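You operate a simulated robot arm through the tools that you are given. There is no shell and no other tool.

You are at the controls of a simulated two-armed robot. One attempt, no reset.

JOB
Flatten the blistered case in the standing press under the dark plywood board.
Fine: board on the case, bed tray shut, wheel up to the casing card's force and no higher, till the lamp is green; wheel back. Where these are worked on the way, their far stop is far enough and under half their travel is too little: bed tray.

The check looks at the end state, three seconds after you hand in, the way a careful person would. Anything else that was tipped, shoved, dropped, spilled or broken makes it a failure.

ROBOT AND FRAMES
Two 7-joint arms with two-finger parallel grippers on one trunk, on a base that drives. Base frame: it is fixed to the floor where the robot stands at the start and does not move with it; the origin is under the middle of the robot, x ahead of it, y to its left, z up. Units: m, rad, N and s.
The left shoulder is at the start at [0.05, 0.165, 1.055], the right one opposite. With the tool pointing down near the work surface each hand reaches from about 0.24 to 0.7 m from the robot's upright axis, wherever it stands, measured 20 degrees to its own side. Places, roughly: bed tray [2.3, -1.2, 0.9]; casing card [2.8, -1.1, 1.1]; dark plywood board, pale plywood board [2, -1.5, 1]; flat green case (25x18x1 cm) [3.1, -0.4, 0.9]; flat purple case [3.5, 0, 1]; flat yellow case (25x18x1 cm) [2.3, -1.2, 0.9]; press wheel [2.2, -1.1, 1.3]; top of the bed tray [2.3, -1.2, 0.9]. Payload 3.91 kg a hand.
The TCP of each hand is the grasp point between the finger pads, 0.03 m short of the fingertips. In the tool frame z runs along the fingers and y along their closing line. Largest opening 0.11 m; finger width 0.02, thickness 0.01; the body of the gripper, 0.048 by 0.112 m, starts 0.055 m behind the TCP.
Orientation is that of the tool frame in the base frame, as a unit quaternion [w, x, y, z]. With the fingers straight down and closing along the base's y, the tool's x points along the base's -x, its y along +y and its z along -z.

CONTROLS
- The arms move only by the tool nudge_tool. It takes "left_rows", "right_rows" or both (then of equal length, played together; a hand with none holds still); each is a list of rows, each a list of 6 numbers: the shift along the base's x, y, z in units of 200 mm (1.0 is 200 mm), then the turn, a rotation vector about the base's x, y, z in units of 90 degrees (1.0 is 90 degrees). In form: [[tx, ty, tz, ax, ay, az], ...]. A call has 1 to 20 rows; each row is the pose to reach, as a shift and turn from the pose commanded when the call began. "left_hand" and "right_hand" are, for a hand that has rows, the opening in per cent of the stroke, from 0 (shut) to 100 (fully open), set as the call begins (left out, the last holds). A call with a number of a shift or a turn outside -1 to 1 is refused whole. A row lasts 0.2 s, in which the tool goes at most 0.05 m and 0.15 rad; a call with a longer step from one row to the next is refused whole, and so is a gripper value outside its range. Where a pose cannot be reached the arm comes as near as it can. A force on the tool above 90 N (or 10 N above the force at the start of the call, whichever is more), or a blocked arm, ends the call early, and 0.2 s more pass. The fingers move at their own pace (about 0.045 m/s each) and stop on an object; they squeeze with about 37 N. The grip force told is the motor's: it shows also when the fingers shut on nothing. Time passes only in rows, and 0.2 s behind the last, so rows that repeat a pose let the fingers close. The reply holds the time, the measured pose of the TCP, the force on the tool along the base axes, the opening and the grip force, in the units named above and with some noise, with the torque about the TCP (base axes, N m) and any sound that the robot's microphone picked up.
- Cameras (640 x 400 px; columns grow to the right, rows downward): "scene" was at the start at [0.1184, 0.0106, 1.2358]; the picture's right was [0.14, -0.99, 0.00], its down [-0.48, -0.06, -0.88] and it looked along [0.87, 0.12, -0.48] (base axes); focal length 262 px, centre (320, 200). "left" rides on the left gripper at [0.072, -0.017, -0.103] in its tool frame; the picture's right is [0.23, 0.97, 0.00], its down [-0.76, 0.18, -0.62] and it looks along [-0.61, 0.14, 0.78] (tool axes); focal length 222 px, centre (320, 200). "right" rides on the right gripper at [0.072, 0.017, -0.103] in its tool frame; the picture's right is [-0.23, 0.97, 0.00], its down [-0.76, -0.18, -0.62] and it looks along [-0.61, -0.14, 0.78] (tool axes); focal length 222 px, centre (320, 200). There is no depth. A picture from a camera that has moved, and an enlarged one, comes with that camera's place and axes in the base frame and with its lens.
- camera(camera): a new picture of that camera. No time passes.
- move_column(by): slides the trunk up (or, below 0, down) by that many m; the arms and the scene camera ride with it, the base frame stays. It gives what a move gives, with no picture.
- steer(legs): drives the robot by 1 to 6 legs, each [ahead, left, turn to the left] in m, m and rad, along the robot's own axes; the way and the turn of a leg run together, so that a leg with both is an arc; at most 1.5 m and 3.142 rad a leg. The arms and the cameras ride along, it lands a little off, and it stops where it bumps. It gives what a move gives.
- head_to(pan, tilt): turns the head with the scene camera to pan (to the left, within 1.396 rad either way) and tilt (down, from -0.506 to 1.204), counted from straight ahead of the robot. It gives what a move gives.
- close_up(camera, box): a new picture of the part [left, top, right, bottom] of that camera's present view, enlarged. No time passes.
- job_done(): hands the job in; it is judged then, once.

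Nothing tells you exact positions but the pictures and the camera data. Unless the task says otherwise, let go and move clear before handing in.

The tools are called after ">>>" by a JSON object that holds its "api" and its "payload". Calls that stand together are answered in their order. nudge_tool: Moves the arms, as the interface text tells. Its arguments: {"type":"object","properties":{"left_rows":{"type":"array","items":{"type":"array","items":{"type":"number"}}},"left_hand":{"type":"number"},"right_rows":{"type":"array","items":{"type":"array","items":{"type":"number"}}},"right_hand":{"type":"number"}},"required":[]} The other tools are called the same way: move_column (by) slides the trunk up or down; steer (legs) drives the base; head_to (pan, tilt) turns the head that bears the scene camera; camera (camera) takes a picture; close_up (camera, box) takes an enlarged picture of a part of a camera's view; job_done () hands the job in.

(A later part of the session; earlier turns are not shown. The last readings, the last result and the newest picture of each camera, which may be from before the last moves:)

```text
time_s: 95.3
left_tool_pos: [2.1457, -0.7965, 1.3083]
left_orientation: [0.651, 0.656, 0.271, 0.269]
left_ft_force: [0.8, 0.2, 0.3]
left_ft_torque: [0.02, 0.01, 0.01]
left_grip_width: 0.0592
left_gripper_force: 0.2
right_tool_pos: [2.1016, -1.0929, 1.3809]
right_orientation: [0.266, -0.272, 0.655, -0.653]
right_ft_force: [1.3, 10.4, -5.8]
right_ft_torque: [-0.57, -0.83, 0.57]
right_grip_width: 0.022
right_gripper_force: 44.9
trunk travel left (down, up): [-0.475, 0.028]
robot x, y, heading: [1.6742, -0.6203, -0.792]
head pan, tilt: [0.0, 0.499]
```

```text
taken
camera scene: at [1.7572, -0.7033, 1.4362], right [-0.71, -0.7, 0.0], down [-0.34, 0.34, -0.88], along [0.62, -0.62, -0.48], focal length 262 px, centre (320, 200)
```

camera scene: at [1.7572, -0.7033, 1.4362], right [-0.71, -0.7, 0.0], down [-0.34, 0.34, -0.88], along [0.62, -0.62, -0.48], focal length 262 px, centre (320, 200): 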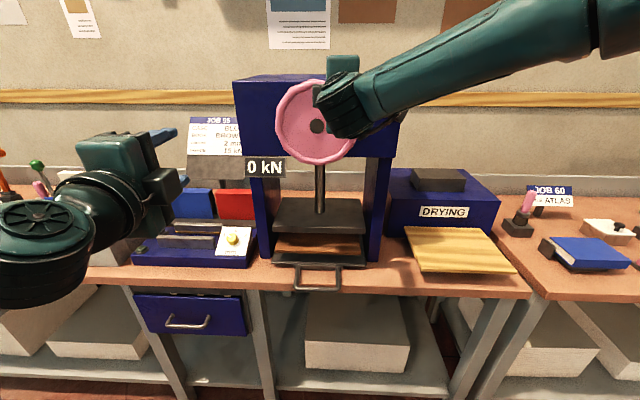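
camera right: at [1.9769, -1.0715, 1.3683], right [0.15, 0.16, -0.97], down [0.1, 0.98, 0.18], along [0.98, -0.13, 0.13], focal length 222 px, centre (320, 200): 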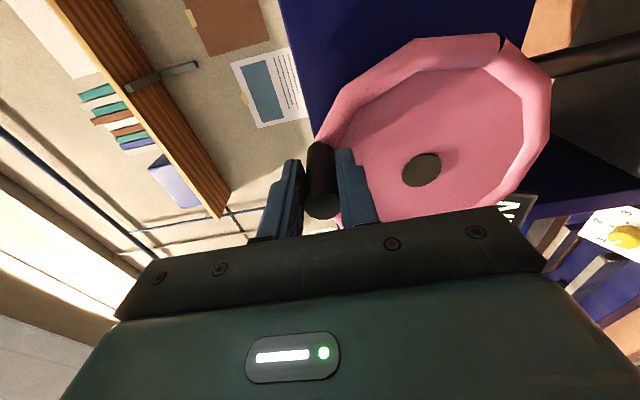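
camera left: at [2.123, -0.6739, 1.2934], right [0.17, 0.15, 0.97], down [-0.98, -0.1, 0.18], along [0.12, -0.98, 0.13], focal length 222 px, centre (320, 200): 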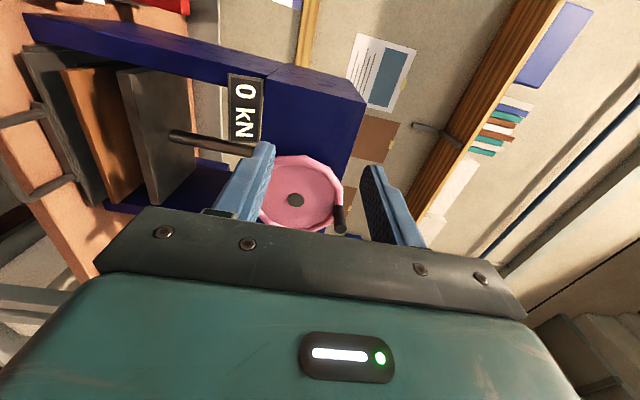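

The wheel turns with the hand. I'll continue to 90° and compare the platen's height and the readout.

>>> {"api": "nudge_tool", "payload": {"right_rows": [[-0.0434, -0.0434, -0.043, 0, 0, 0], [-0.0809, -0.0809, -0.096, 0, 0, 0], [-0.1113, -0.1113, -0.1574, 0, 0, 0], [-0.1337, -0.1337, -0.2253, 0, 0, 0], [-0.1474, -0.1474, -0.2977, 0, 0, 0], [-0.152, -0.152, -0.3724, 0, 0, 0]]}}

>>> {"api": "camera", "payload": {"camera": "scene"}}

>>> {"api": "close_up", "payload": {"camera": "scene", "box": [230, 70, 410, 290]}}

```text
time_s: 96.7
left_tool_pos: [2.1374, -0.8005, 1.3112]
left_orientation: [0.65, 0.657, 0.269, 0.27]
left_ft_force: [-0.6, -0.6, -0.2]
left_ft_torque: [0.02, 0.04, 0.01]
left_grip_width: 0.0594
left_gripper_force: 0.0
right_tool_pos: [2.0574, -1.1337, 1.3045]
right_orientation: [0.262, -0.263, 0.66, -0.653]
right_ft_force: [-42.2, -13.1, -0.1]
right_ft_torque: [-0.14, -0.11, -0.94]
right_grip_width: 0.0175
right_gripper_force: 44.5
trunk travel left (down, up): [-0.475, 0.028]
robot x, y, heading: [1.6761, -0.6169, -0.79]
head pan, tilt: [0.0, 0.499]
```

```text
taken
camera scene: at [1.7483, -0.7077, 1.4361], right [-0.71, -0.7, -0.01], down [-0.33, 0.34, -0.88], along [0.62, -0.62, -0.48], focal length 262 px, centre (320, 200)
```

scene: 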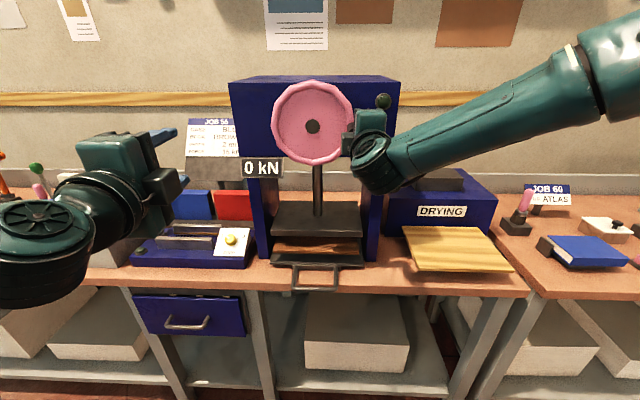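

```text
1.82 times, centred on (320, 180) of scene
camera zoom: at [1.7483, -0.7077, 1.4361], right [-0.71, -0.7, -0.01], down [-0.33, 0.34, -0.88], along [0.62, -0.62, -0.48], focal length 476 px, centre (320, 236)
```

zoom: 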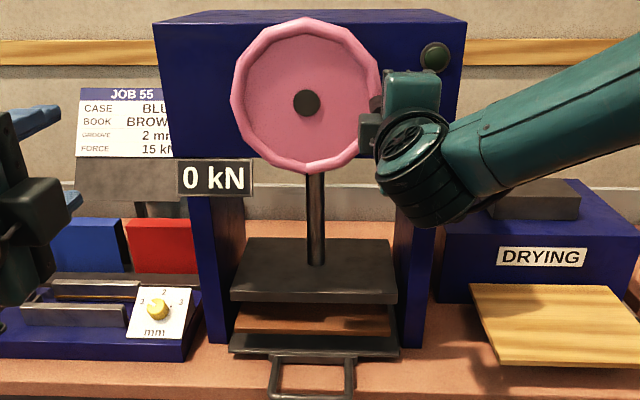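

The wheel turned to 90° and the platen came down a bit, but the peg is slipping sideways between the pads. I'll ease the grip open, let the hand re-centre, and look where the peg really is.

>>> {"api": "nudge_tool", "payload": {"right_rows": [[0, 0, 0, 0, 0, 0], [0, 0, 0, 0, 0, 0]], "right_hand": 38}}

>>> {"api": "camera", "payload": {"camera": "right"}}

>>> {"api": "camera", "payload": {"camera": "left"}}

>>> {"api": "close_up", "payload": {"camera": "scene", "box": [230, 70, 410, 290]}}

```text
time_s: 97.3
left_tool_pos: [2.1442, -0.7976, 1.3093]
left_orientation: [0.65, 0.658, 0.272, 0.268]
left_ft_force: [0.7, 0.9, -0.3]
left_ft_torque: [0.0, -0.01, -0.02]
left_grip_width: 0.0594
left_gripper_force: 0.1
right_tool_pos: [2.0699, -1.1249, 1.3053]
right_orientation: [0.267, -0.273, 0.656, -0.651]
right_ft_force: [-0.2, 0.2, -0.2]
right_ft_torque: [-0.02, 0.01, 0.01]
right_grip_width: 0.0418
right_gripper_force: 0.0
trunk travel left (down, up): [-0.475, 0.028]
robot x, y, heading: [1.6744, -0.6165, -0.782]
head pan, tilt: [0.0, 0.499]
```

```text
taken
camera right: at [1.9467, -1.1037, 1.2918], right [0.15, 0.16, -0.98], down [0.1, 0.98, 0.18], along [0.98, -0.13, 0.13], focal length 222 px, centre (320, 200)
```

right: 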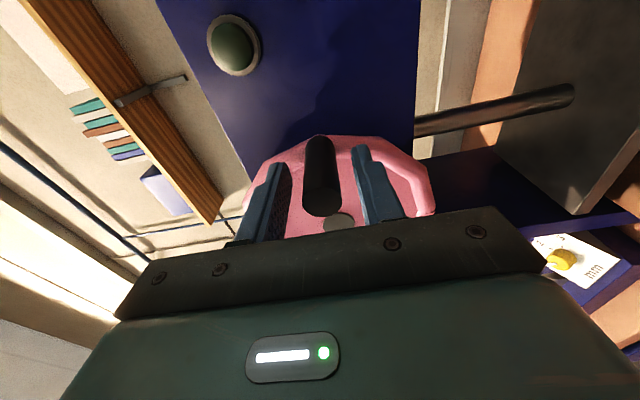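

```text
taken
camera left: at [2.1229, -0.6732, 1.2935], right [0.17, 0.15, 0.97], down [-0.98, -0.1, 0.18], along [0.12, -0.98, 0.13], focal length 222 px, centre (320, 200)
```

left: 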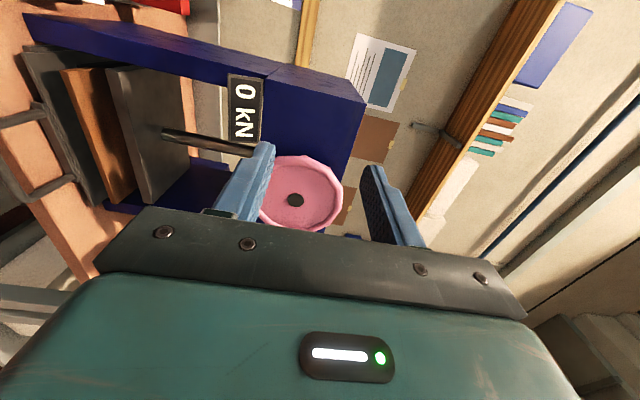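

```text
1.82 times, centred on (320, 180) of scene
camera zoom: at [1.7574, -0.7051, 1.4359], right [-0.71, -0.71, 0.0], down [-0.34, 0.34, -0.88], along [0.62, -0.62, -0.48], focal length 476 px, centre (320, 236)
```

zoom: 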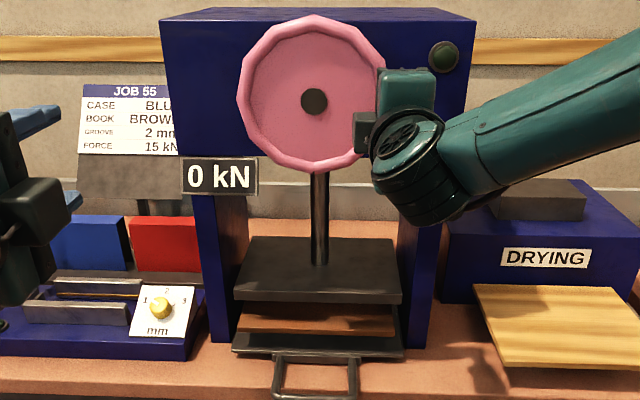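

The peg sits at (u .670, z 1.307), so the true circle is centre (.7525, 1.307), R≈83 mm, and platen drop is roughly 1.3 cm per quarter turn. From here closing is tangential; I'll regrip and roll the hand along with the wheel to 135°.

>>> {"api": "nudge_tool", "payload": {"right_rows": [[0.0046, 0.0046, 0.0085, 0, 0, 0], [0.0046, 0.0046, 0.0085, 0, 0, 0], [0.0046, 0.0046, 0.0085, 0, 0, 0], [0.0046, 0.0046, 0.0085, 0, 0, 0], [0.0071, 0.0071, -0.0457, 0.0589, -0.0589, 0], [0.0146, 0.0146, -0.0989, 0.1179, -0.1179, 0], [0.0269, 0.0269, -0.1503, 0.1768, -0.1768, 0], [0.0439, 0.0439, -0.199, 0.2357, -0.2357, 0], [0.0652, 0.0652, -0.2442, 0.2946, -0.2946, 0], [0.0905, 0.0905, -0.285, 0.3536, -0.3536, 0]], "right_hand": 0}}

>>> {"api": "close_up", "payload": {"camera": "scene", "box": [230, 70, 410, 290]}}

>>> {"api": "camera", "payload": {"camera": "right"}}

```text
time_s: 99.5
left_tool_pos: [2.1446, -0.7992, 1.3091]
left_orientation: [0.649, 0.658, 0.271, 0.269]
left_ft_force: [-0.6, 0.1, 0.2]
left_ft_torque: [0.01, 0.0, 0.02]
left_grip_width: 0.0595
left_gripper_force: 0.0
right_tool_pos: [2.0862, -1.1102, 1.2474]
right_orientation: [0.497, -0.001, 0.712, -0.497]
right_ft_force: [-3.6, -5.6, -4.9]
right_ft_torque: [-1.32, -1.21, -0.97]
right_grip_width: 0.0231
right_gripper_force: 45.3
trunk travel left (down, up): [-0.475, 0.028]
robot x, y, heading: [1.6739, -0.6167, -0.789]
head pan, tilt: [0.0, 0.499]
```

```text
1.82 times, centred on (320, 180) of scene
camera zoom: at [1.7563, -0.7063, 1.4359], right [-0.71, -0.7, 0.0], down [-0.34, 0.34, -0.88], along [0.62, -0.62, -0.48], focal length 476 px, centre (320, 236)
```

zoom: 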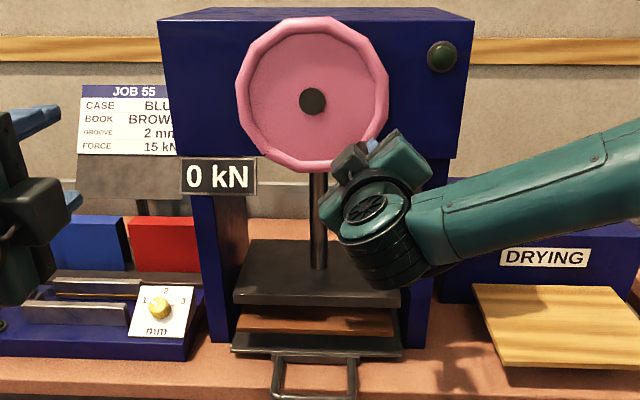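

```text
taken
camera right: at [1.9861, -1.065, 1.1874], right [0.6, 0.6, -0.53], down [-0.14, 0.73, 0.67], along [0.79, -0.32, 0.52], focal length 222 px, centre (320, 200)
```

right: 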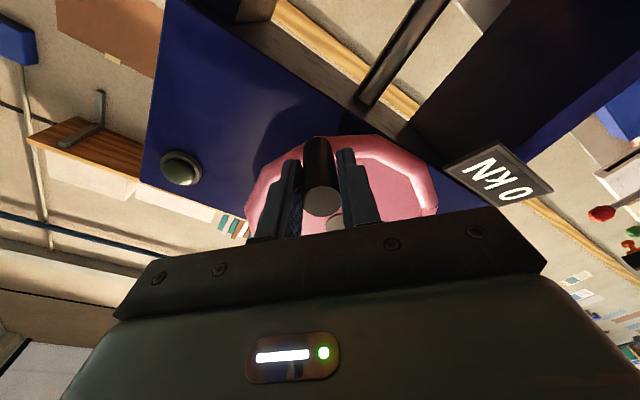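

The wheel follows well with low force; readout still 0 kN. I'll continue to 180°.

>>> {"api": "nudge_tool", "payload": {"right_rows": [[0.0289, 0.0289, -0.0358, 0.0589, -0.0589, 0], [0.0608, 0.0608, -0.0659, 0.1178, -0.1178, 0], [0.0952, 0.0952, -0.0899, 0.1768, -0.1768, 0], [0.1316, 0.1316, -0.1074, 0.2357, -0.2357, 0], [0.1693, 0.1693, -0.118, 0.2946, -0.2946, 0], [0.2075, 0.2075, -0.1215, 0.3536, -0.3536, 0]]}}

>>> {"api": "close_up", "payload": {"camera": "scene", "box": [230, 70, 410, 290]}}

>>> {"api": "camera", "payload": {"camera": "right"}}

```text
time_s: 100.9
left_tool_pos: [2.1465, -0.8007, 1.3075]
left_orientation: [0.649, 0.658, 0.271, 0.269]
left_ft_force: [-0.4, -0.7, 0.3]
left_ft_torque: [0.0, 0.02, -0.01]
left_grip_width: 0.0594
left_gripper_force: 0.1
right_tool_pos: [2.131, -1.069, 1.2205]
right_orientation: [0.649, 0.269, 0.66, -0.268]
right_ft_force: [5.3, -10.0, -19.8]
right_ft_torque: [-0.37, -0.28, -1.92]
right_grip_width: 0.0237
right_gripper_force: 44.9
trunk travel left (down, up): [-0.475, 0.028]
robot x, y, heading: [1.675, -0.617, -0.789]
head pan, tilt: [0.0, 0.499]
```

```text
1.82 times, centred on (320, 180) of scene
camera zoom: at [1.7597, -0.7082, 1.4354], right [-0.71, -0.71, 0.0], down [-0.34, 0.34, -0.88], along [0.62, -0.62, -0.48], focal length 476 px, centre (320, 236)
```

zoom: 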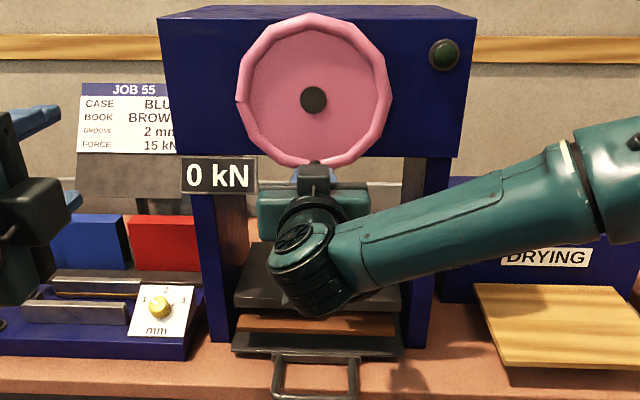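

```text
taken
camera right: at [2.0694, -0.9844, 1.1512], right [0.68, 0.69, 0.22], down [-0.56, 0.3, 0.77], along [0.47, -0.65, 0.6], focal length 222 px, centre (320, 200)
```

right: 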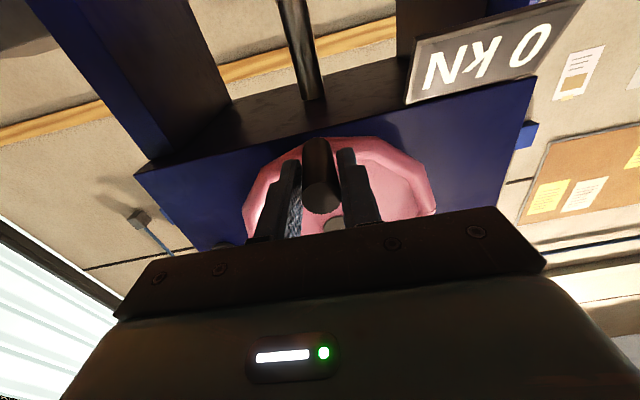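

The wheel is at 180°, the platen is close above the board, and the readout is still 0 kN. I'll check the gap closely.

>>> {"api": "close_up", "payload": {"camera": "scene", "box": [245, 195, 385, 285]}}

>>> {"api": "close_up", "payload": {"camera": "left", "box": [40, 20, 280, 220]}}

```text
4.44 times, centred on (315, 240) of scene
camera zoom: at [1.7597, -0.7082, 1.4354], right [-0.71, -0.71, 0.0], down [-0.34, 0.34, -0.88], along [0.62, -0.62, -0.48], focal length 1163 px, centre (342, 22)
```

zoom: 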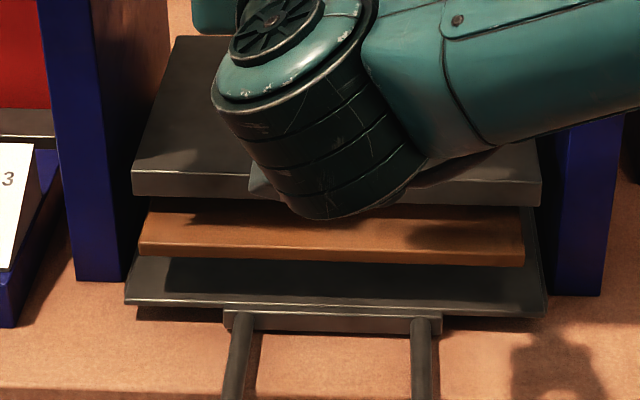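

```text
2.00 times, centred on (160, 120) of left
camera zoom: at [2.125, -0.6759, 1.2923], right [0.17, 0.15, 0.97], down [-0.98, -0.1, 0.19], along [0.12, -0.98, 0.13], focal length 444 px, centre (640, 360)
```

zoom: 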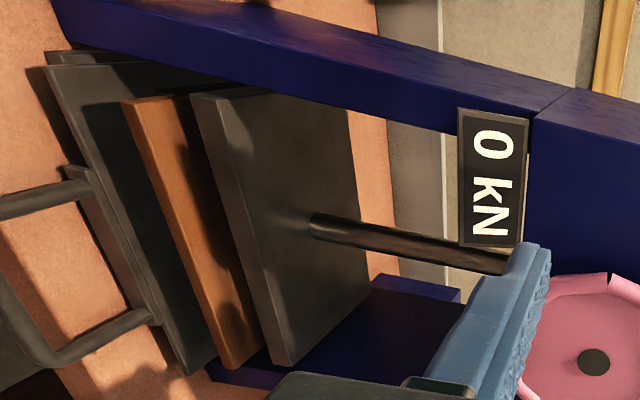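

About 2 cm of gap remains between platen and board, and the left wrist camera shows the readout well. I'll continue to 225°, still rolling with the wheel.

>>> {"api": "nudge_tool", "payload": {"right_rows": [[0.0407, 0.0407, -0.0115, 0.0589, -0.0589, 0], [0.0791, 0.0791, -0.0005, 0.1178, -0.1178, 0], [0.1161, 0.1161, 0.0172, 0.1768, -0.1768, 0], [0.1511, 0.1511, 0.0416, 0.2357, -0.2357, 0], [0.1836, 0.1836, 0.0723, 0.2946, -0.2946, 0], [0.213, 0.213, 0.1087, 0.3536, -0.3536, 0]]}}

>>> {"api": "close_up", "payload": {"camera": "left", "box": [40, 20, 360, 240]}}

>>> {"api": "camera", "payload": {"camera": "scene"}}

```text
time_s: 102.3
left_tool_pos: [2.1482, -0.8003, 1.3068]
left_orientation: [0.649, 0.658, 0.273, 0.268]
left_ft_force: [0.0, 0.5, -0.1]
left_ft_torque: [0.03, -0.01, 0.0]
left_grip_width: 0.0593
left_gripper_force: 0.0
right_tool_pos: [2.1756, -1.0272, 1.245]
right_orientation: [0.707, 0.497, 0.503, 0.003]
right_ft_force: [20.4, -13.3, -4.7]
right_ft_torque: [0.35, 0.54, -1.85]
right_grip_width: 0.0232
right_gripper_force: 45.1
trunk travel left (down, up): [-0.475, 0.028]
robot x, y, heading: [1.6715, -0.6194, -0.793]
head pan, tilt: [0.0, 0.499]
```

```text
1.82 times, centred on (200, 130) of left
camera zoom: at [2.1259, -0.6758, 1.292], right [0.17, 0.15, 0.97], down [-0.98, -0.1, 0.19], along [0.12, -0.98, 0.13], focal length 404 px, centre (538, 327)
```

zoom: 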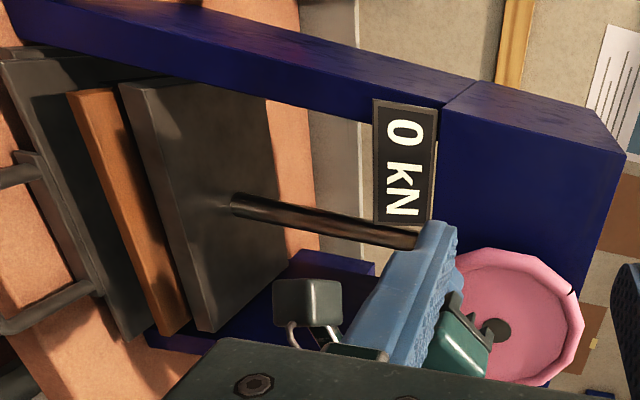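

```text
taken
camera scene: at [1.7608, -0.7079, 1.4355], right [-0.71, -0.7, 0.0], down [-0.34, 0.34, -0.88], along [0.62, -0.62, -0.48], focal length 262 px, centre (320, 200)
```

scene: 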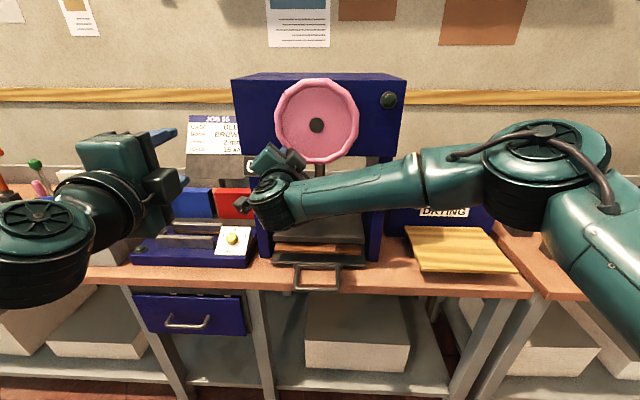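

Still 0 kN with a small gap. I'll go on in smaller pieces, to 255° first.

>>> {"api": "nudge_tool", "payload": {"right_rows": [[0.0258, 0.0258, 0.0415, 0.0589, -0.0589, 0], [0.0475, 0.0475, 0.0875, 0.1178, -0.1178, 0], [0.0648, 0.0648, 0.1371, 0.1768, -0.1768, 0], [0.0773, 0.0773, 0.1894, 0.2357, -0.2357, 0]]}}

>>> {"api": "close_up", "payload": {"camera": "left", "box": [40, 20, 360, 240]}}

>>> {"api": "close_up", "payload": {"camera": "scene", "box": [230, 70, 410, 290]}}

```text
time_s: 103.3
left_tool_pos: [2.1487, -0.8009, 1.3072]
left_orientation: [0.649, 0.658, 0.272, 0.268]
left_ft_force: [-0.4, -0.4, 0.0]
left_ft_torque: [-0.02, 0.04, 0.01]
left_grip_width: 0.0592
left_gripper_force: 0.1
right_tool_pos: [2.1923, -1.0115, 1.2809]
right_orientation: [0.683, 0.61, 0.356, 0.184]
right_ft_force: [22.0, -17.4, -3.9]
right_ft_torque: [1.11, 1.09, -0.63]
right_grip_width: 0.022
right_gripper_force: 45.2
trunk travel left (down, up): [-0.475, 0.028]
robot x, y, heading: [1.6738, -0.6168, -0.786]
head pan, tilt: [0.0, 0.499]
```

```text
1.82 times, centred on (200, 130) of left
camera zoom: at [2.1266, -0.6765, 1.2916], right [0.17, 0.15, 0.97], down [-0.98, -0.1, 0.19], along [0.12, -0.98, 0.13], focal length 404 px, centre (538, 327)
```

zoom: 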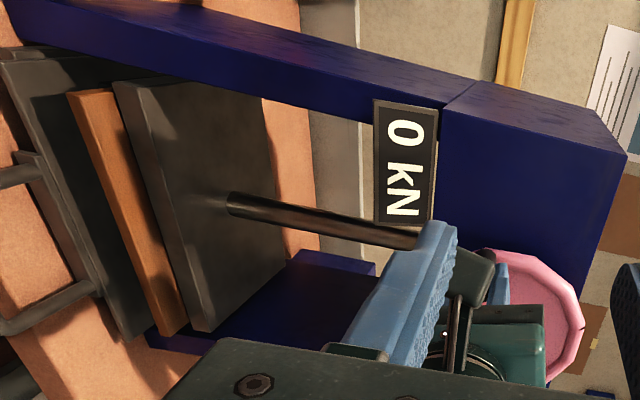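

```text
1.82 times, centred on (320, 180) of scene
camera zoom: at [1.7616, -0.7087, 1.4353], right [-0.71, -0.7, 0.0], down [-0.34, 0.34, -0.88], along [0.62, -0.62, -0.48], focal length 476 px, centre (320, 236)
```

zoom: 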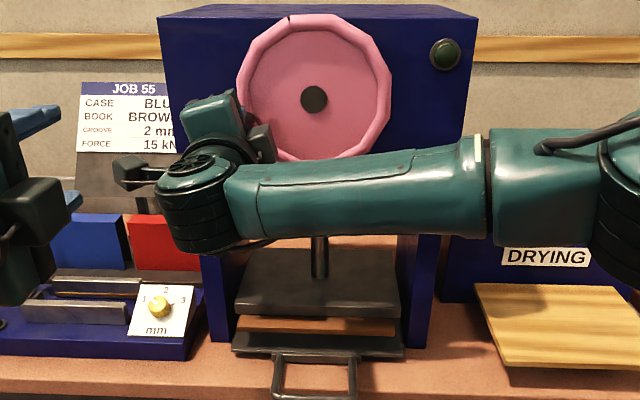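

Gap now about 1 cm and still 0 kN. I continue to 270°.

>>> {"api": "nudge_tool", "payload": {"right_rows": [[0.0076, 0.0076, 0.0542, 0.0589, -0.0589, 0], [0.0102, 0.0102, 0.1093, 0.1178, -0.1178, 0]]}}

>>> {"api": "close_up", "payload": {"camera": "left", "box": [40, 20, 360, 240]}}

>>> {"api": "camera", "payload": {"camera": "right"}}

>>> {"api": "camera", "payload": {"camera": "scene"}}

```text
time_s: 103.9
left_tool_pos: [2.1491, -0.7998, 1.3067]
left_orientation: [0.649, 0.659, 0.271, 0.268]
left_ft_force: [-0.9, -0.5, -1.1]
left_ft_torque: [0.02, 0.01, -0.02]
left_grip_width: 0.0591
left_gripper_force: 0.1
right_tool_pos: [2.1941, -1.0087, 1.3031]
right_orientation: [0.655, 0.65, 0.274, 0.273]
right_ft_force: [25.7, -18.2, -3.6]
right_ft_torque: [0.66, 0.57, -0.01]
right_grip_width: 0.0217
right_gripper_force: 45.0
trunk travel left (down, up): [-0.475, 0.028]
robot x, y, heading: [1.6716, -0.6202, -0.79]
head pan, tilt: [0.0, 0.499]
```

```text
1.82 times, centred on (200, 130) of left
camera zoom: at [2.127, -0.6766, 1.2914], right [0.17, 0.15, 0.97], down [-0.98, -0.1, 0.19], along [0.12, -0.98, 0.13], focal length 404 px, centre (538, 327)
```

zoom: 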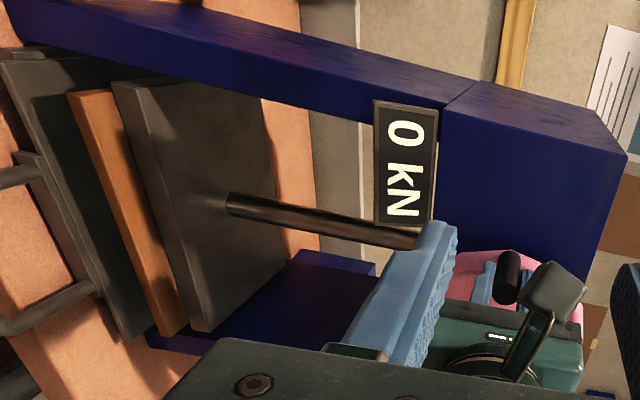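

```text
taken
camera right: at [2.1721, -0.8854, 1.3202], right [-0.16, -0.16, 0.97], down [-0.98, -0.11, -0.18], along [0.13, -0.98, -0.14], focal length 222 px, centre (320, 200)
```

right: 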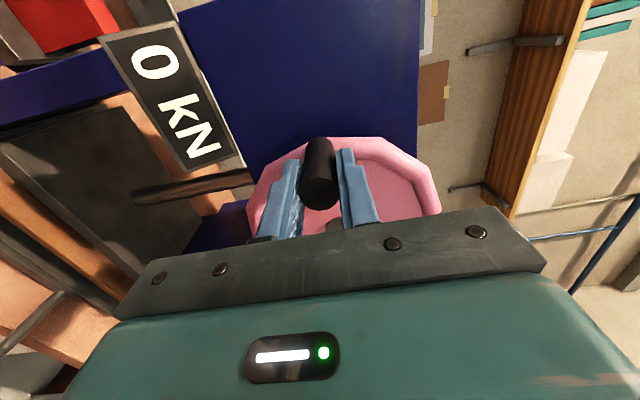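

```text
taken
camera scene: at [1.7621, -0.7089, 1.4353], right [-0.71, -0.7, 0.0], down [-0.34, 0.34, -0.88], along [0.62, -0.62, -0.48], focal length 262 px, centre (320, 200)
```

scene: 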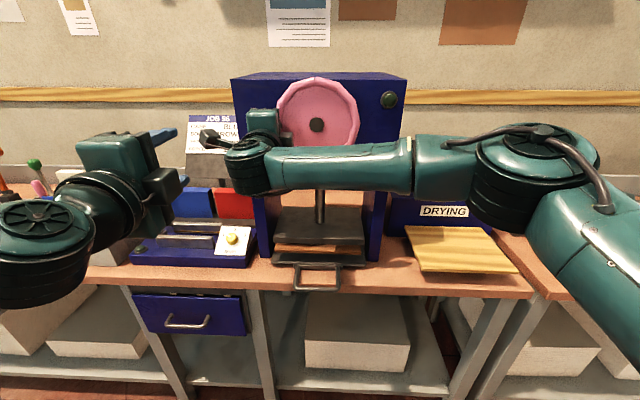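

The hand has rolled 180° without trouble. I continue to about 292° and check the readout.

>>> {"api": "nudge_tool", "payload": {"right_rows": [[-0.0026, -0.0026, 0.0551, 0.0589, -0.0589, 0], [-0.0102, -0.0102, 0.1093, 0.1178, -0.1178, 0], [-0.0227, -0.0227, 0.1617, 0.1768, -0.1768, 0]]}}

>>> {"api": "close_up", "payload": {"camera": "left", "box": [40, 20, 360, 240]}}

>>> {"api": "close_up", "payload": {"camera": "scene", "box": [230, 70, 410, 290]}}

```text
time_s: 104.7
left_tool_pos: [2.149, -0.8003, 1.307]
left_orientation: [0.649, 0.658, 0.273, 0.268]
left_ft_force: [0.9, 0.2, -0.3]
left_ft_torque: [0.01, 0.01, -0.02]
left_grip_width: 0.0596
left_gripper_force: 0.2
right_tool_pos: [2.1879, -1.0133, 1.3362]
right_orientation: [0.591, 0.69, 0.139, 0.394]
right_ft_force: [23.8, -15.5, -0.7]
right_ft_torque: [-1.05, -0.9, -0.03]
right_grip_width: 0.0217
right_gripper_force: 45.1
trunk travel left (down, up): [-0.475, 0.028]
robot x, y, heading: [1.6715, -0.618, -0.783]
head pan, tilt: [0.0, 0.499]
```

```text
1.82 times, centred on (200, 130) of left
camera zoom: at [2.1263, -0.6758, 1.2918], right [0.17, 0.15, 0.97], down [-0.98, -0.1, 0.19], along [0.12, -0.98, 0.13], focal length 404 px, centre (538, 327)
```

zoom: 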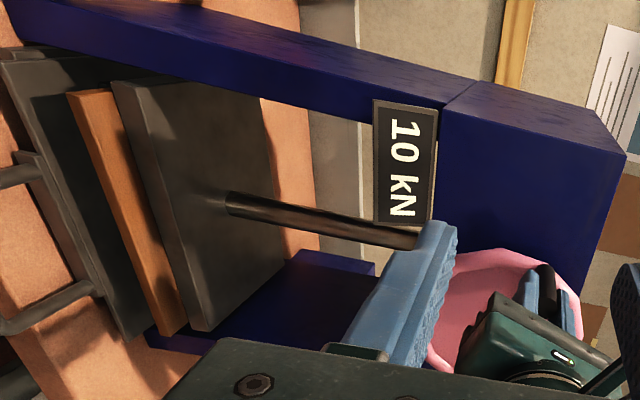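

```text
1.82 times, centred on (320, 180) of scene
camera zoom: at [1.7613, -0.7079, 1.4355], right [-0.71, -0.7, 0.0], down [-0.34, 0.34, -0.88], along [0.62, -0.62, -0.48], focal length 476 px, centre (320, 236)
```

zoom: 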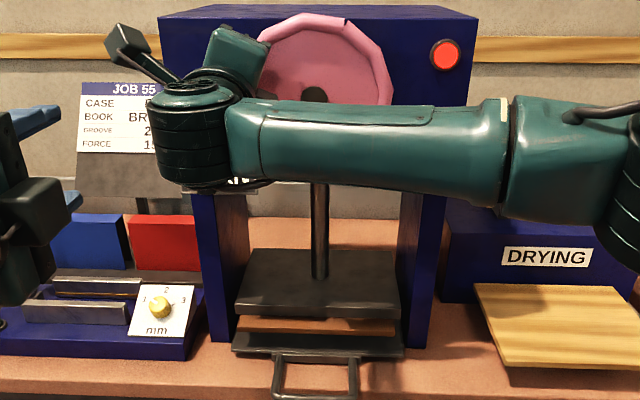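

The readout jumped to 10 kN and the lamp is red, so the press is now loaded. I'll advance only 3° and read again.

>>> {"api": "nudge_tool", "payload": {"right_rows": [[-0.0064, -0.0064, 0.0202, 0.0236, -0.0236, 0]]}}

>>> {"api": "close_up", "payload": {"camera": "left", "box": [180, 60, 300, 140]}}

>>> {"api": "close_up", "payload": {"camera": "scene", "box": [360, 80, 420, 120]}}

```text
time_s: 105.1
left_tool_pos: [2.1485, -0.799, 1.3071]
left_orientation: [0.649, 0.658, 0.273, 0.268]
left_ft_force: [-0.1, -0.9, 0.3]
left_ft_torque: [0.0, -0.01, -0.01]
left_grip_width: 0.0596
left_gripper_force: 0.0
right_tool_pos: [2.187, -1.0139, 1.3412]
right_orientation: [0.582, 0.693, 0.121, 0.409]
right_ft_force: [22.0, -14.3, 3.0]
right_ft_torque: [-1.33, -0.92, -0.1]
right_grip_width: 0.0221
right_gripper_force: 45.0
trunk travel left (down, up): [-0.475, 0.028]
robot x, y, heading: [1.6785, -0.621, -0.789]
head pan, tilt: [0.0, 0.499]
```

```text
5.00 times, centred on (240, 100) of left
camera zoom: at [2.1259, -0.6753, 1.2921], right [0.17, 0.15, 0.97], down [-0.98, -0.1, 0.19], along [0.12, -0.98, 0.13], focal length 1111 px, centre (720, 700)
```

zoom: 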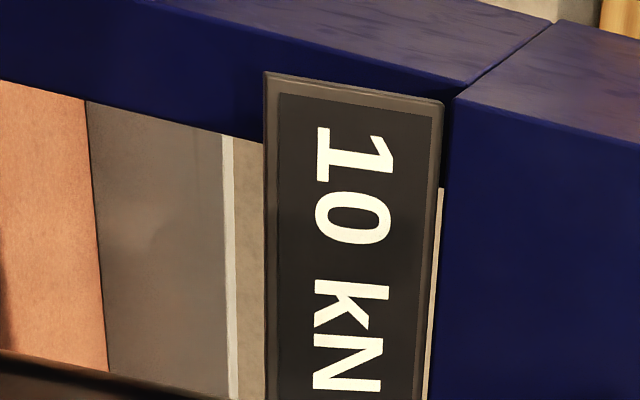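

```text
10.00 times, centred on (390, 100) of scene
camera zoom: at [1.7608, -0.7074, 1.4356], right [-0.71, -0.7, 0.0], down [-0.34, 0.34, -0.88], along [0.62, -0.62, -0.48], focal length 2616 px, centre (-380, 1200)
```

zoom: 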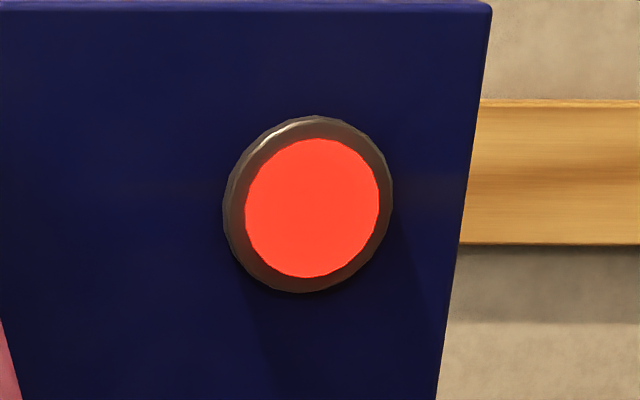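

Still 10 kN; the readout seems to move in steps of 5. Another 3°.

>>> {"api": "nudge_tool", "payload": {"right_rows": [[-0.0071, -0.0071, 0.0197, 0.0236, -0.0236, 0]]}}

>>> {"api": "close_up", "payload": {"camera": "left", "box": [180, 60, 300, 140]}}

```text
time_s: 105.5
left_tool_pos: [2.1478, -0.7996, 1.3077]
left_orientation: [0.649, 0.658, 0.272, 0.268]
left_ft_force: [0.5, 0.4, 0.0]
left_ft_torque: [0.02, -0.02, -0.04]
left_grip_width: 0.0595
left_gripper_force: 0.1
right_tool_pos: [2.1866, -1.0162, 1.3438]
right_orientation: [0.57, 0.696, 0.105, 0.424]
right_ft_force: [20.5, -13.5, 3.1]
right_ft_torque: [-1.46, -1.08, 0.0]
right_grip_width: 0.022
right_gripper_force: 45.0
trunk travel left (down, up): [-0.475, 0.028]
robot x, y, heading: [1.6731, -0.6141, -0.791]
head pan, tilt: [0.0, 0.499]
```

```text
5.00 times, centred on (240, 100) of left
camera zoom: at [2.1256, -0.6749, 1.2922], right [0.17, 0.15, 0.97], down [-0.98, -0.1, 0.19], along [0.12, -0.98, 0.13], focal length 1111 px, centre (720, 700)
```

zoom: 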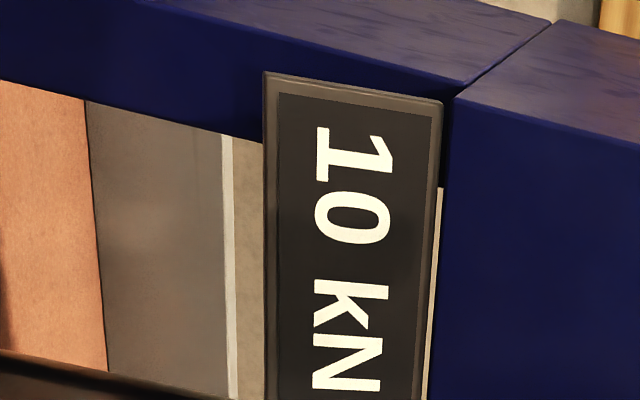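

>>> {"api": "nudge_tool", "payload": {"right_rows": [[-0.0078, -0.0078, 0.0191, 0.0236, -0.0236, 0]]}}

>>> {"api": "close_up", "payload": {"camera": "left", "box": [180, 60, 300, 140]}}

```text
time_s: 105.9
left_tool_pos: [2.1481, -0.7993, 1.3067]
left_orientation: [0.649, 0.658, 0.272, 0.268]
left_ft_force: [0.1, -0.2, -0.1]
left_ft_torque: [0.01, 0.04, 0.01]
left_grip_width: 0.0593
left_gripper_force: 0.0
right_tool_pos: [2.1843, -1.0163, 1.3484]
right_orientation: [0.559, 0.699, 0.084, 0.438]
right_ft_force: [19.5, -11.5, 1.9]
right_ft_torque: [-1.49, -1.27, 0.16]
right_grip_width: 0.0225
right_gripper_force: 45.2
trunk travel left (down, up): [-0.475, 0.028]
robot x, y, heading: [1.672, -0.621, -0.79]
head pan, tilt: [0.0, 0.499]
```

```text
5.00 times, centred on (240, 100) of left
camera zoom: at [2.1255, -0.6749, 1.2922], right [0.17, 0.15, 0.97], down [-0.98, -0.1, 0.19], along [0.12, -0.98, 0.13], focal length 1111 px, centre (720, 700)
```

zoom: 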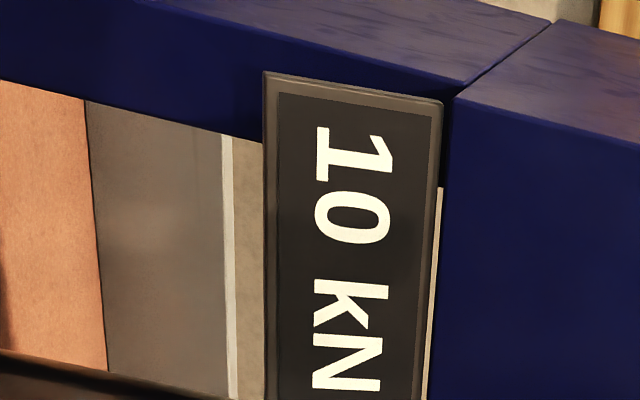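

>>> {"api": "nudge_tool", "payload": {"right_rows": [[-0.0085, -0.0085, 0.0185, 0.0236, -0.0236, 0]]}}

>>> {"api": "close_up", "payload": {"camera": "left", "box": [180, 60, 300, 140]}}

```text
time_s: 106.3
left_tool_pos: [2.1479, -0.7992, 1.3067]
left_orientation: [0.65, 0.657, 0.271, 0.268]
left_ft_force: [0.1, 0.1, -0.2]
left_ft_torque: [-0.01, 0.0, 0.01]
left_grip_width: 0.0594
left_gripper_force: 0.0
right_tool_pos: [2.184, -1.0197, 1.3515]
right_orientation: [0.547, 0.701, 0.066, 0.452]
right_ft_force: [17.8, -9.0, 0.3]
right_ft_torque: [-1.39, -1.26, 0.03]
right_grip_width: 0.0221
right_gripper_force: 45.1
trunk travel left (down, up): [-0.475, 0.028]
robot x, y, heading: [1.675, -0.6192, -0.791]
head pan, tilt: [0.0, 0.499]
```

```text
5.00 times, centred on (240, 100) of left
camera zoom: at [2.1253, -0.6747, 1.2923], right [0.17, 0.15, 0.97], down [-0.98, -0.1, 0.19], along [0.12, -0.98, 0.13], focal length 1111 px, centre (720, 700)
```

zoom: 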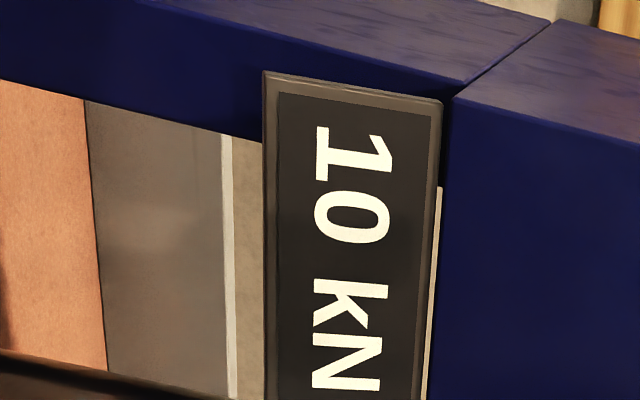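

>>> {"api": "nudge_tool", "payload": {"right_rows": [[-0.0092, -0.0092, 0.0179, 0.0236, -0.0236, 0]]}}

>>> {"api": "close_up", "payload": {"camera": "left", "box": [180, 60, 300, 140]}}

```text
time_s: 106.7
left_tool_pos: [2.1477, -0.7977, 1.3068]
left_orientation: [0.65, 0.657, 0.271, 0.269]
left_ft_force: [0.2, -0.1, 0.3]
left_ft_torque: [0.01, 0.03, -0.02]
left_grip_width: 0.0593
left_gripper_force: 0.1
right_tool_pos: [2.1813, -1.02, 1.3548]
right_orientation: [0.536, 0.702, 0.047, 0.466]
right_ft_force: [17.7, -7.2, -0.1]
right_ft_torque: [-1.03, -1.16, -0.48]
right_grip_width: 0.0223
right_gripper_force: 44.9
trunk travel left (down, up): [-0.475, 0.028]
robot x, y, heading: [1.675, -0.6172, -0.789]
head pan, tilt: [0.0, 0.499]
```

```text
5.00 times, centred on (240, 100) of left
camera zoom: at [2.1253, -0.6741, 1.2923], right [0.17, 0.15, 0.97], down [-0.98, -0.1, 0.19], along [0.12, -0.98, 0.13], focal length 1111 px, centre (720, 700)
```

zoom: 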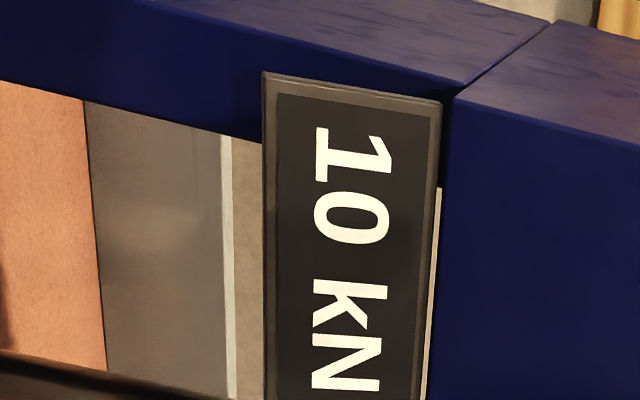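

>>> {"api": "nudge_tool", "payload": {"right_rows": [[-0.0099, -0.0099, 0.0172, 0.0236, -0.0236, 0]]}}

>>> {"api": "close_up", "payload": {"camera": "left", "box": [180, 60, 300, 140]}}

```text
time_s: 107.1
left_tool_pos: [2.1476, -0.7987, 1.3076]
left_orientation: [0.65, 0.657, 0.271, 0.268]
left_ft_force: [-0.4, 0.7, -0.5]
left_ft_torque: [-0.02, 0.01, 0.0]
left_grip_width: 0.0593
left_gripper_force: 0.1
right_tool_pos: [2.1782, -1.0226, 1.36]
right_orientation: [0.523, 0.704, 0.029, 0.48]
right_ft_force: [14.7, -6.9, -0.6]
right_ft_torque: [-1.06, -1.16, -0.44]
right_grip_width: 0.0222
right_gripper_force: 45.3
trunk travel left (down, up): [-0.475, 0.028]
robot x, y, heading: [1.6749, -0.6181, -0.786]
head pan, tilt: [0.0, 0.499]
```

```text
5.00 times, centred on (240, 100) of left
camera zoom: at [2.1251, -0.6744, 1.2924], right [0.17, 0.15, 0.97], down [-0.98, -0.1, 0.19], along [0.12, -0.98, 0.13], focal length 1111 px, centre (720, 700)
```

zoom: 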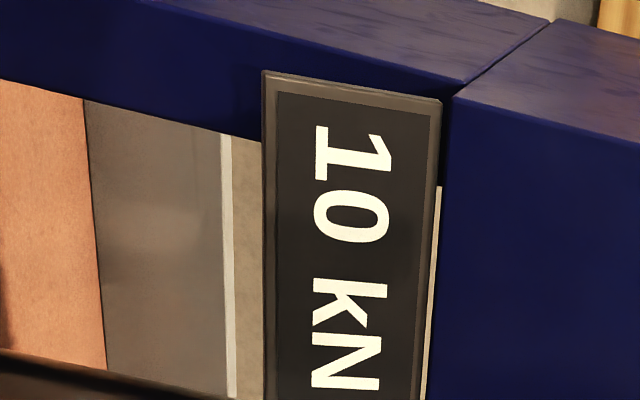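

>>> {"api": "nudge_tool", "payload": {"right_rows": [[-0.0105, -0.0105, 0.0165, 0.0236, -0.0236, 0]]}}

>>> {"api": "close_up", "payload": {"camera": "left", "box": [180, 60, 300, 140]}}

>>> {"api": "camera", "payload": {"camera": "scene"}}

```text
time_s: 107.5
left_tool_pos: [2.1468, -0.7983, 1.3093]
left_orientation: [0.65, 0.657, 0.272, 0.269]
left_ft_force: [0.7, -0.5, -0.2]
left_ft_torque: [-0.01, -0.02, 0.01]
left_grip_width: 0.0591
left_gripper_force: 0.0
right_tool_pos: [2.1757, -1.0233, 1.3636]
right_orientation: [0.511, 0.704, 0.01, 0.494]
right_ft_force: [13.2, -6.2, -1.6]
right_ft_torque: [-1.15, -1.21, -0.58]
right_grip_width: 0.0224
right_gripper_force: 44.9
trunk travel left (down, up): [-0.475, 0.028]
robot x, y, heading: [1.6712, -0.6205, -0.792]
head pan, tilt: [0.0, 0.499]
```

```text
5.00 times, centred on (240, 100) of left
camera zoom: at [2.1247, -0.6744, 1.2926], right [0.17, 0.15, 0.97], down [-0.98, -0.1, 0.19], along [0.12, -0.98, 0.13], focal length 1111 px, centre (720, 700)
```

zoom: 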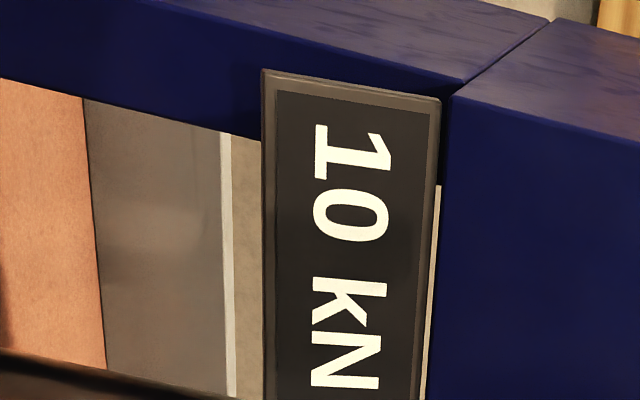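

```text
taken
camera scene: at [1.7594, -0.7062, 1.4357], right [-0.71, -0.7, 0.0], down [-0.34, 0.34, -0.88], along [0.62, -0.62, -0.48], focal length 262 px, centre (320, 200)
```

scene: 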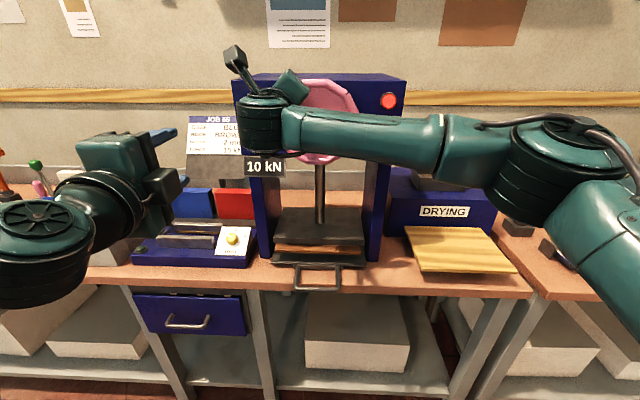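

>>> {"api": "nudge_tool", "payload": {"right_rows": [[-0.0111, -0.0111, 0.0156, 0.0236, -0.0236, 0]]}}

>>> {"api": "close_up", "payload": {"camera": "scene", "box": [225, 60, 425, 190]}}

```text
time_s: 107.9
left_tool_pos: [2.1474, -0.7983, 1.3071]
left_orientation: [0.65, 0.657, 0.272, 0.268]
left_ft_force: [-0.7, 0.0, -0.6]
left_ft_torque: [0.02, 0.01, -0.01]
left_grip_width: 0.0596
left_gripper_force: 0.1
right_tool_pos: [2.1733, -1.026, 1.3664]
right_orientation: [0.5, 0.703, -0.009, 0.506]
right_ft_force: [12.6, -8.2, -1.3]
right_ft_torque: [-1.3, -1.25, -0.39]
right_grip_width: 0.0222
right_gripper_force: 45.4
trunk travel left (down, up): [-0.475, 0.028]
robot x, y, heading: [1.6731, -0.6206, -0.789]
head pan, tilt: [0.0, 0.499]
```

```text
3.08 times, centred on (325, 125) of scene
camera zoom: at [1.7593, -0.7064, 1.4357], right [-0.71, -0.7, 0.0], down [-0.34, 0.34, -0.88], along [0.62, -0.62, -0.48], focal length 805 px, centre (305, 431)
```

zoom: 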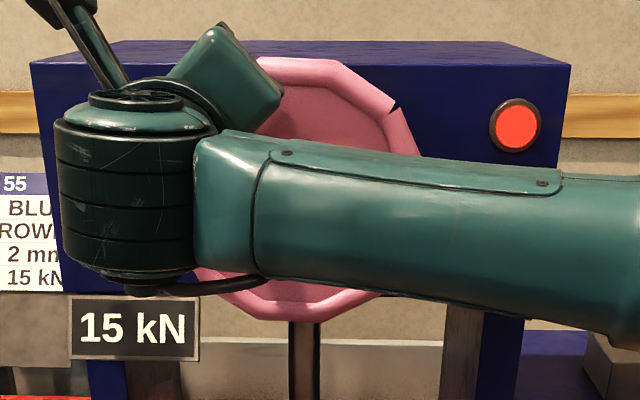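

The readout shows 15 kN, the card's force. I'll hold here and wait for the lamp.

>>> {"api": "nudge_tool", "payload": {"right_rows": [[0, 0, 0, 0, 0, 0], [0, 0, 0, 0, 0, 0], [0, 0, 0, 0, 0, 0], [0, 0, 0, 0, 0, 0], [0, 0, 0, 0, 0, 0], [0, 0, 0, 0, 0, 0], [0, 0, 0, 0, 0, 0], [0, 0, 0, 0, 0, 0], [0, 0, 0, 0, 0, 0], [0, 0, 0, 0, 0, 0]]}}

>>> {"api": "close_up", "payload": {"camera": "scene", "box": [225, 60, 425, 190]}}

```text
time_s: 110.1
left_tool_pos: [2.1467, -0.7976, 1.307]
left_orientation: [0.649, 0.657, 0.272, 0.269]
left_ft_force: [-0.3, 0.5, 0.9]
left_ft_torque: [0.01, -0.02, -0.01]
left_grip_width: 0.0592
left_gripper_force: 0.1
right_tool_pos: [2.1725, -1.0265, 1.3673]
right_orientation: [0.498, 0.703, -0.009, 0.507]
right_ft_force: [12.7, -8.1, 3.0]
right_ft_torque: [-0.62, -0.56, -1.58]
right_grip_width: 0.0219
right_gripper_force: 44.8
trunk travel left (down, up): [-0.475, 0.028]
robot x, y, heading: [1.6775, -0.6181, -0.784]
head pan, tilt: [0.0, 0.499]
```

```text
3.08 times, centred on (325, 125) of scene
camera zoom: at [1.7591, -0.7065, 1.4357], right [-0.71, -0.7, 0.0], down [-0.34, 0.34, -0.88], along [0.62, -0.62, -0.48], focal length 805 px, centre (305, 431)
```

zoom: 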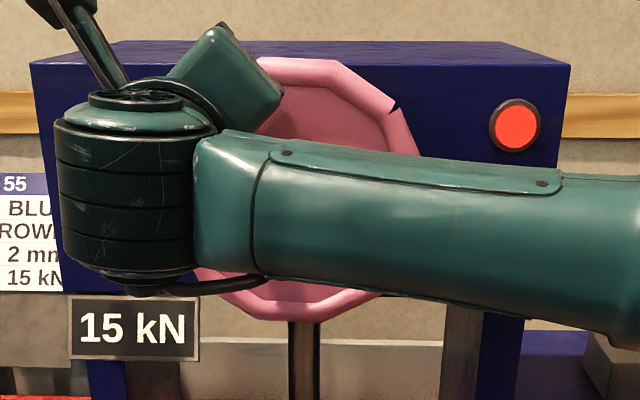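

Still 15 kN and the lamp still red. I keep holding.

>>> {"api": "nudge_tool", "payload": {"right_rows": [[0, 0, 0, 0, 0, 0], [0, 0, 0, 0, 0, 0], [0, 0, 0, 0, 0, 0], [0, 0, 0, 0, 0, 0], [0, 0, 0, 0, 0, 0], [0, 0, 0, 0, 0, 0], [0, 0, 0, 0, 0, 0], [0, 0, 0, 0, 0, 0], [0, 0, 0, 0, 0, 0], [0, 0, 0, 0, 0, 0], [0, 0, 0, 0, 0, 0], [0, 0, 0, 0, 0, 0], [0, 0, 0, 0, 0, 0], [0, 0, 0, 0, 0, 0], [0, 0, 0, 0, 0, 0]]}}

>>> {"api": "close_up", "payload": {"camera": "scene", "box": [225, 60, 425, 190]}}

```text
time_s: 113.3
left_tool_pos: [2.1454, -0.8, 1.3081]
left_orientation: [0.65, 0.657, 0.271, 0.269]
left_ft_force: [-0.8, -0.4, -0.3]
left_ft_torque: [0.01, 0.0, -0.02]
left_grip_width: 0.0595
left_gripper_force: 0.1
right_tool_pos: [2.1729, -1.0265, 1.3667]
right_orientation: [0.498, 0.703, -0.01, 0.507]
right_ft_force: [13.3, -10.7, 3.3]
right_ft_torque: [-0.94, -0.8, -1.09]
right_grip_width: 0.0224
right_gripper_force: 44.6
trunk travel left (down, up): [-0.475, 0.028]
robot x, y, heading: [1.6724, -0.6212, -0.784]
head pan, tilt: [0.0, 0.499]
```

```text
3.08 times, centred on (325, 125) of scene
camera zoom: at [1.759, -0.7065, 1.4357], right [-0.71, -0.7, 0.0], down [-0.34, 0.34, -0.88], along [0.62, -0.62, -0.48], focal length 805 px, centre (305, 431)
```

zoom: 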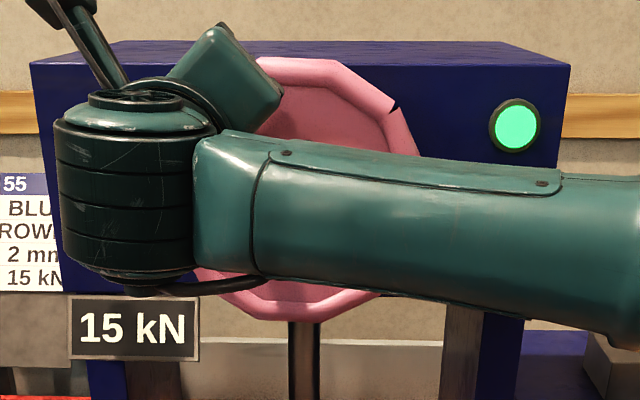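

The lamp is green at 15 kN. Now I turn the wheel back counter-clockwise along the same path, rolling the hand back with it.

>>> {"api": "nudge_tool", "payload": {"right_rows": [[0.0265, 0.0265, -0.0406, -0.0589, 0.0589, 0], [0.0491, 0.0491, -0.0857, -0.1178, 0.1178, 0], [0.0673, 0.0673, -0.1347, -0.1768, 0.1768, 0], [0.0808, 0.0808, -0.1865, -0.2357, 0.2357, 0], [0.0894, 0.0894, -0.2404, -0.2946, 0.2946, 0], [0.093, 0.093, -0.2954, -0.3536, 0.3536, 0], [0.0905, 0.0905, -0.3616, -0.4243, 0.4243, 0], [0.0829, 0.0829, -0.4158, -0.4832, 0.4832, 0], [0.0704, 0.0704, -0.4682, -0.5421, 0.5421, 0], [0.0531, 0.0531, -0.5177, -0.601, 0.601, 0], [0.0314, 0.0314, -0.5637, -0.66, 0.66, 0], [0.0056, 0.0056, -0.6052, -0.7189, 0.7189, 0]]}}

>>> {"api": "camera", "payload": {"camera": "scene"}}

>>> {"api": "camera", "payload": {"camera": "left"}}

```text
refused: row 7 steps farther than a row can; nothing moved
```

```text
taken
camera scene: at [1.759, -0.7065, 1.4357], right [-0.71, -0.7, 0.0], down [-0.34, 0.34, -0.88], along [0.62, -0.62, -0.48], focal length 262 px, centre (320, 200)
```

scene: 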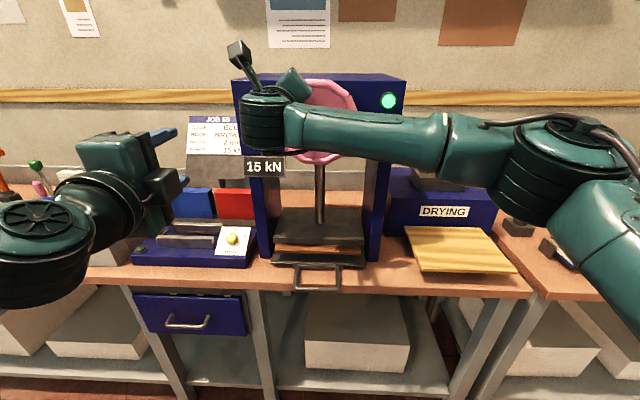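

```text
taken
camera left: at [2.1243, -0.6746, 1.2928], right [0.17, 0.15, 0.97], down [-0.98, -0.1, 0.18], along [0.12, -0.98, 0.13], focal length 222 px, centre (320, 200)
```

left: 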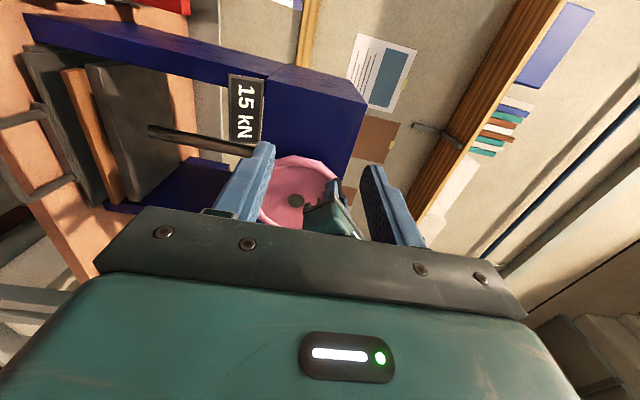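

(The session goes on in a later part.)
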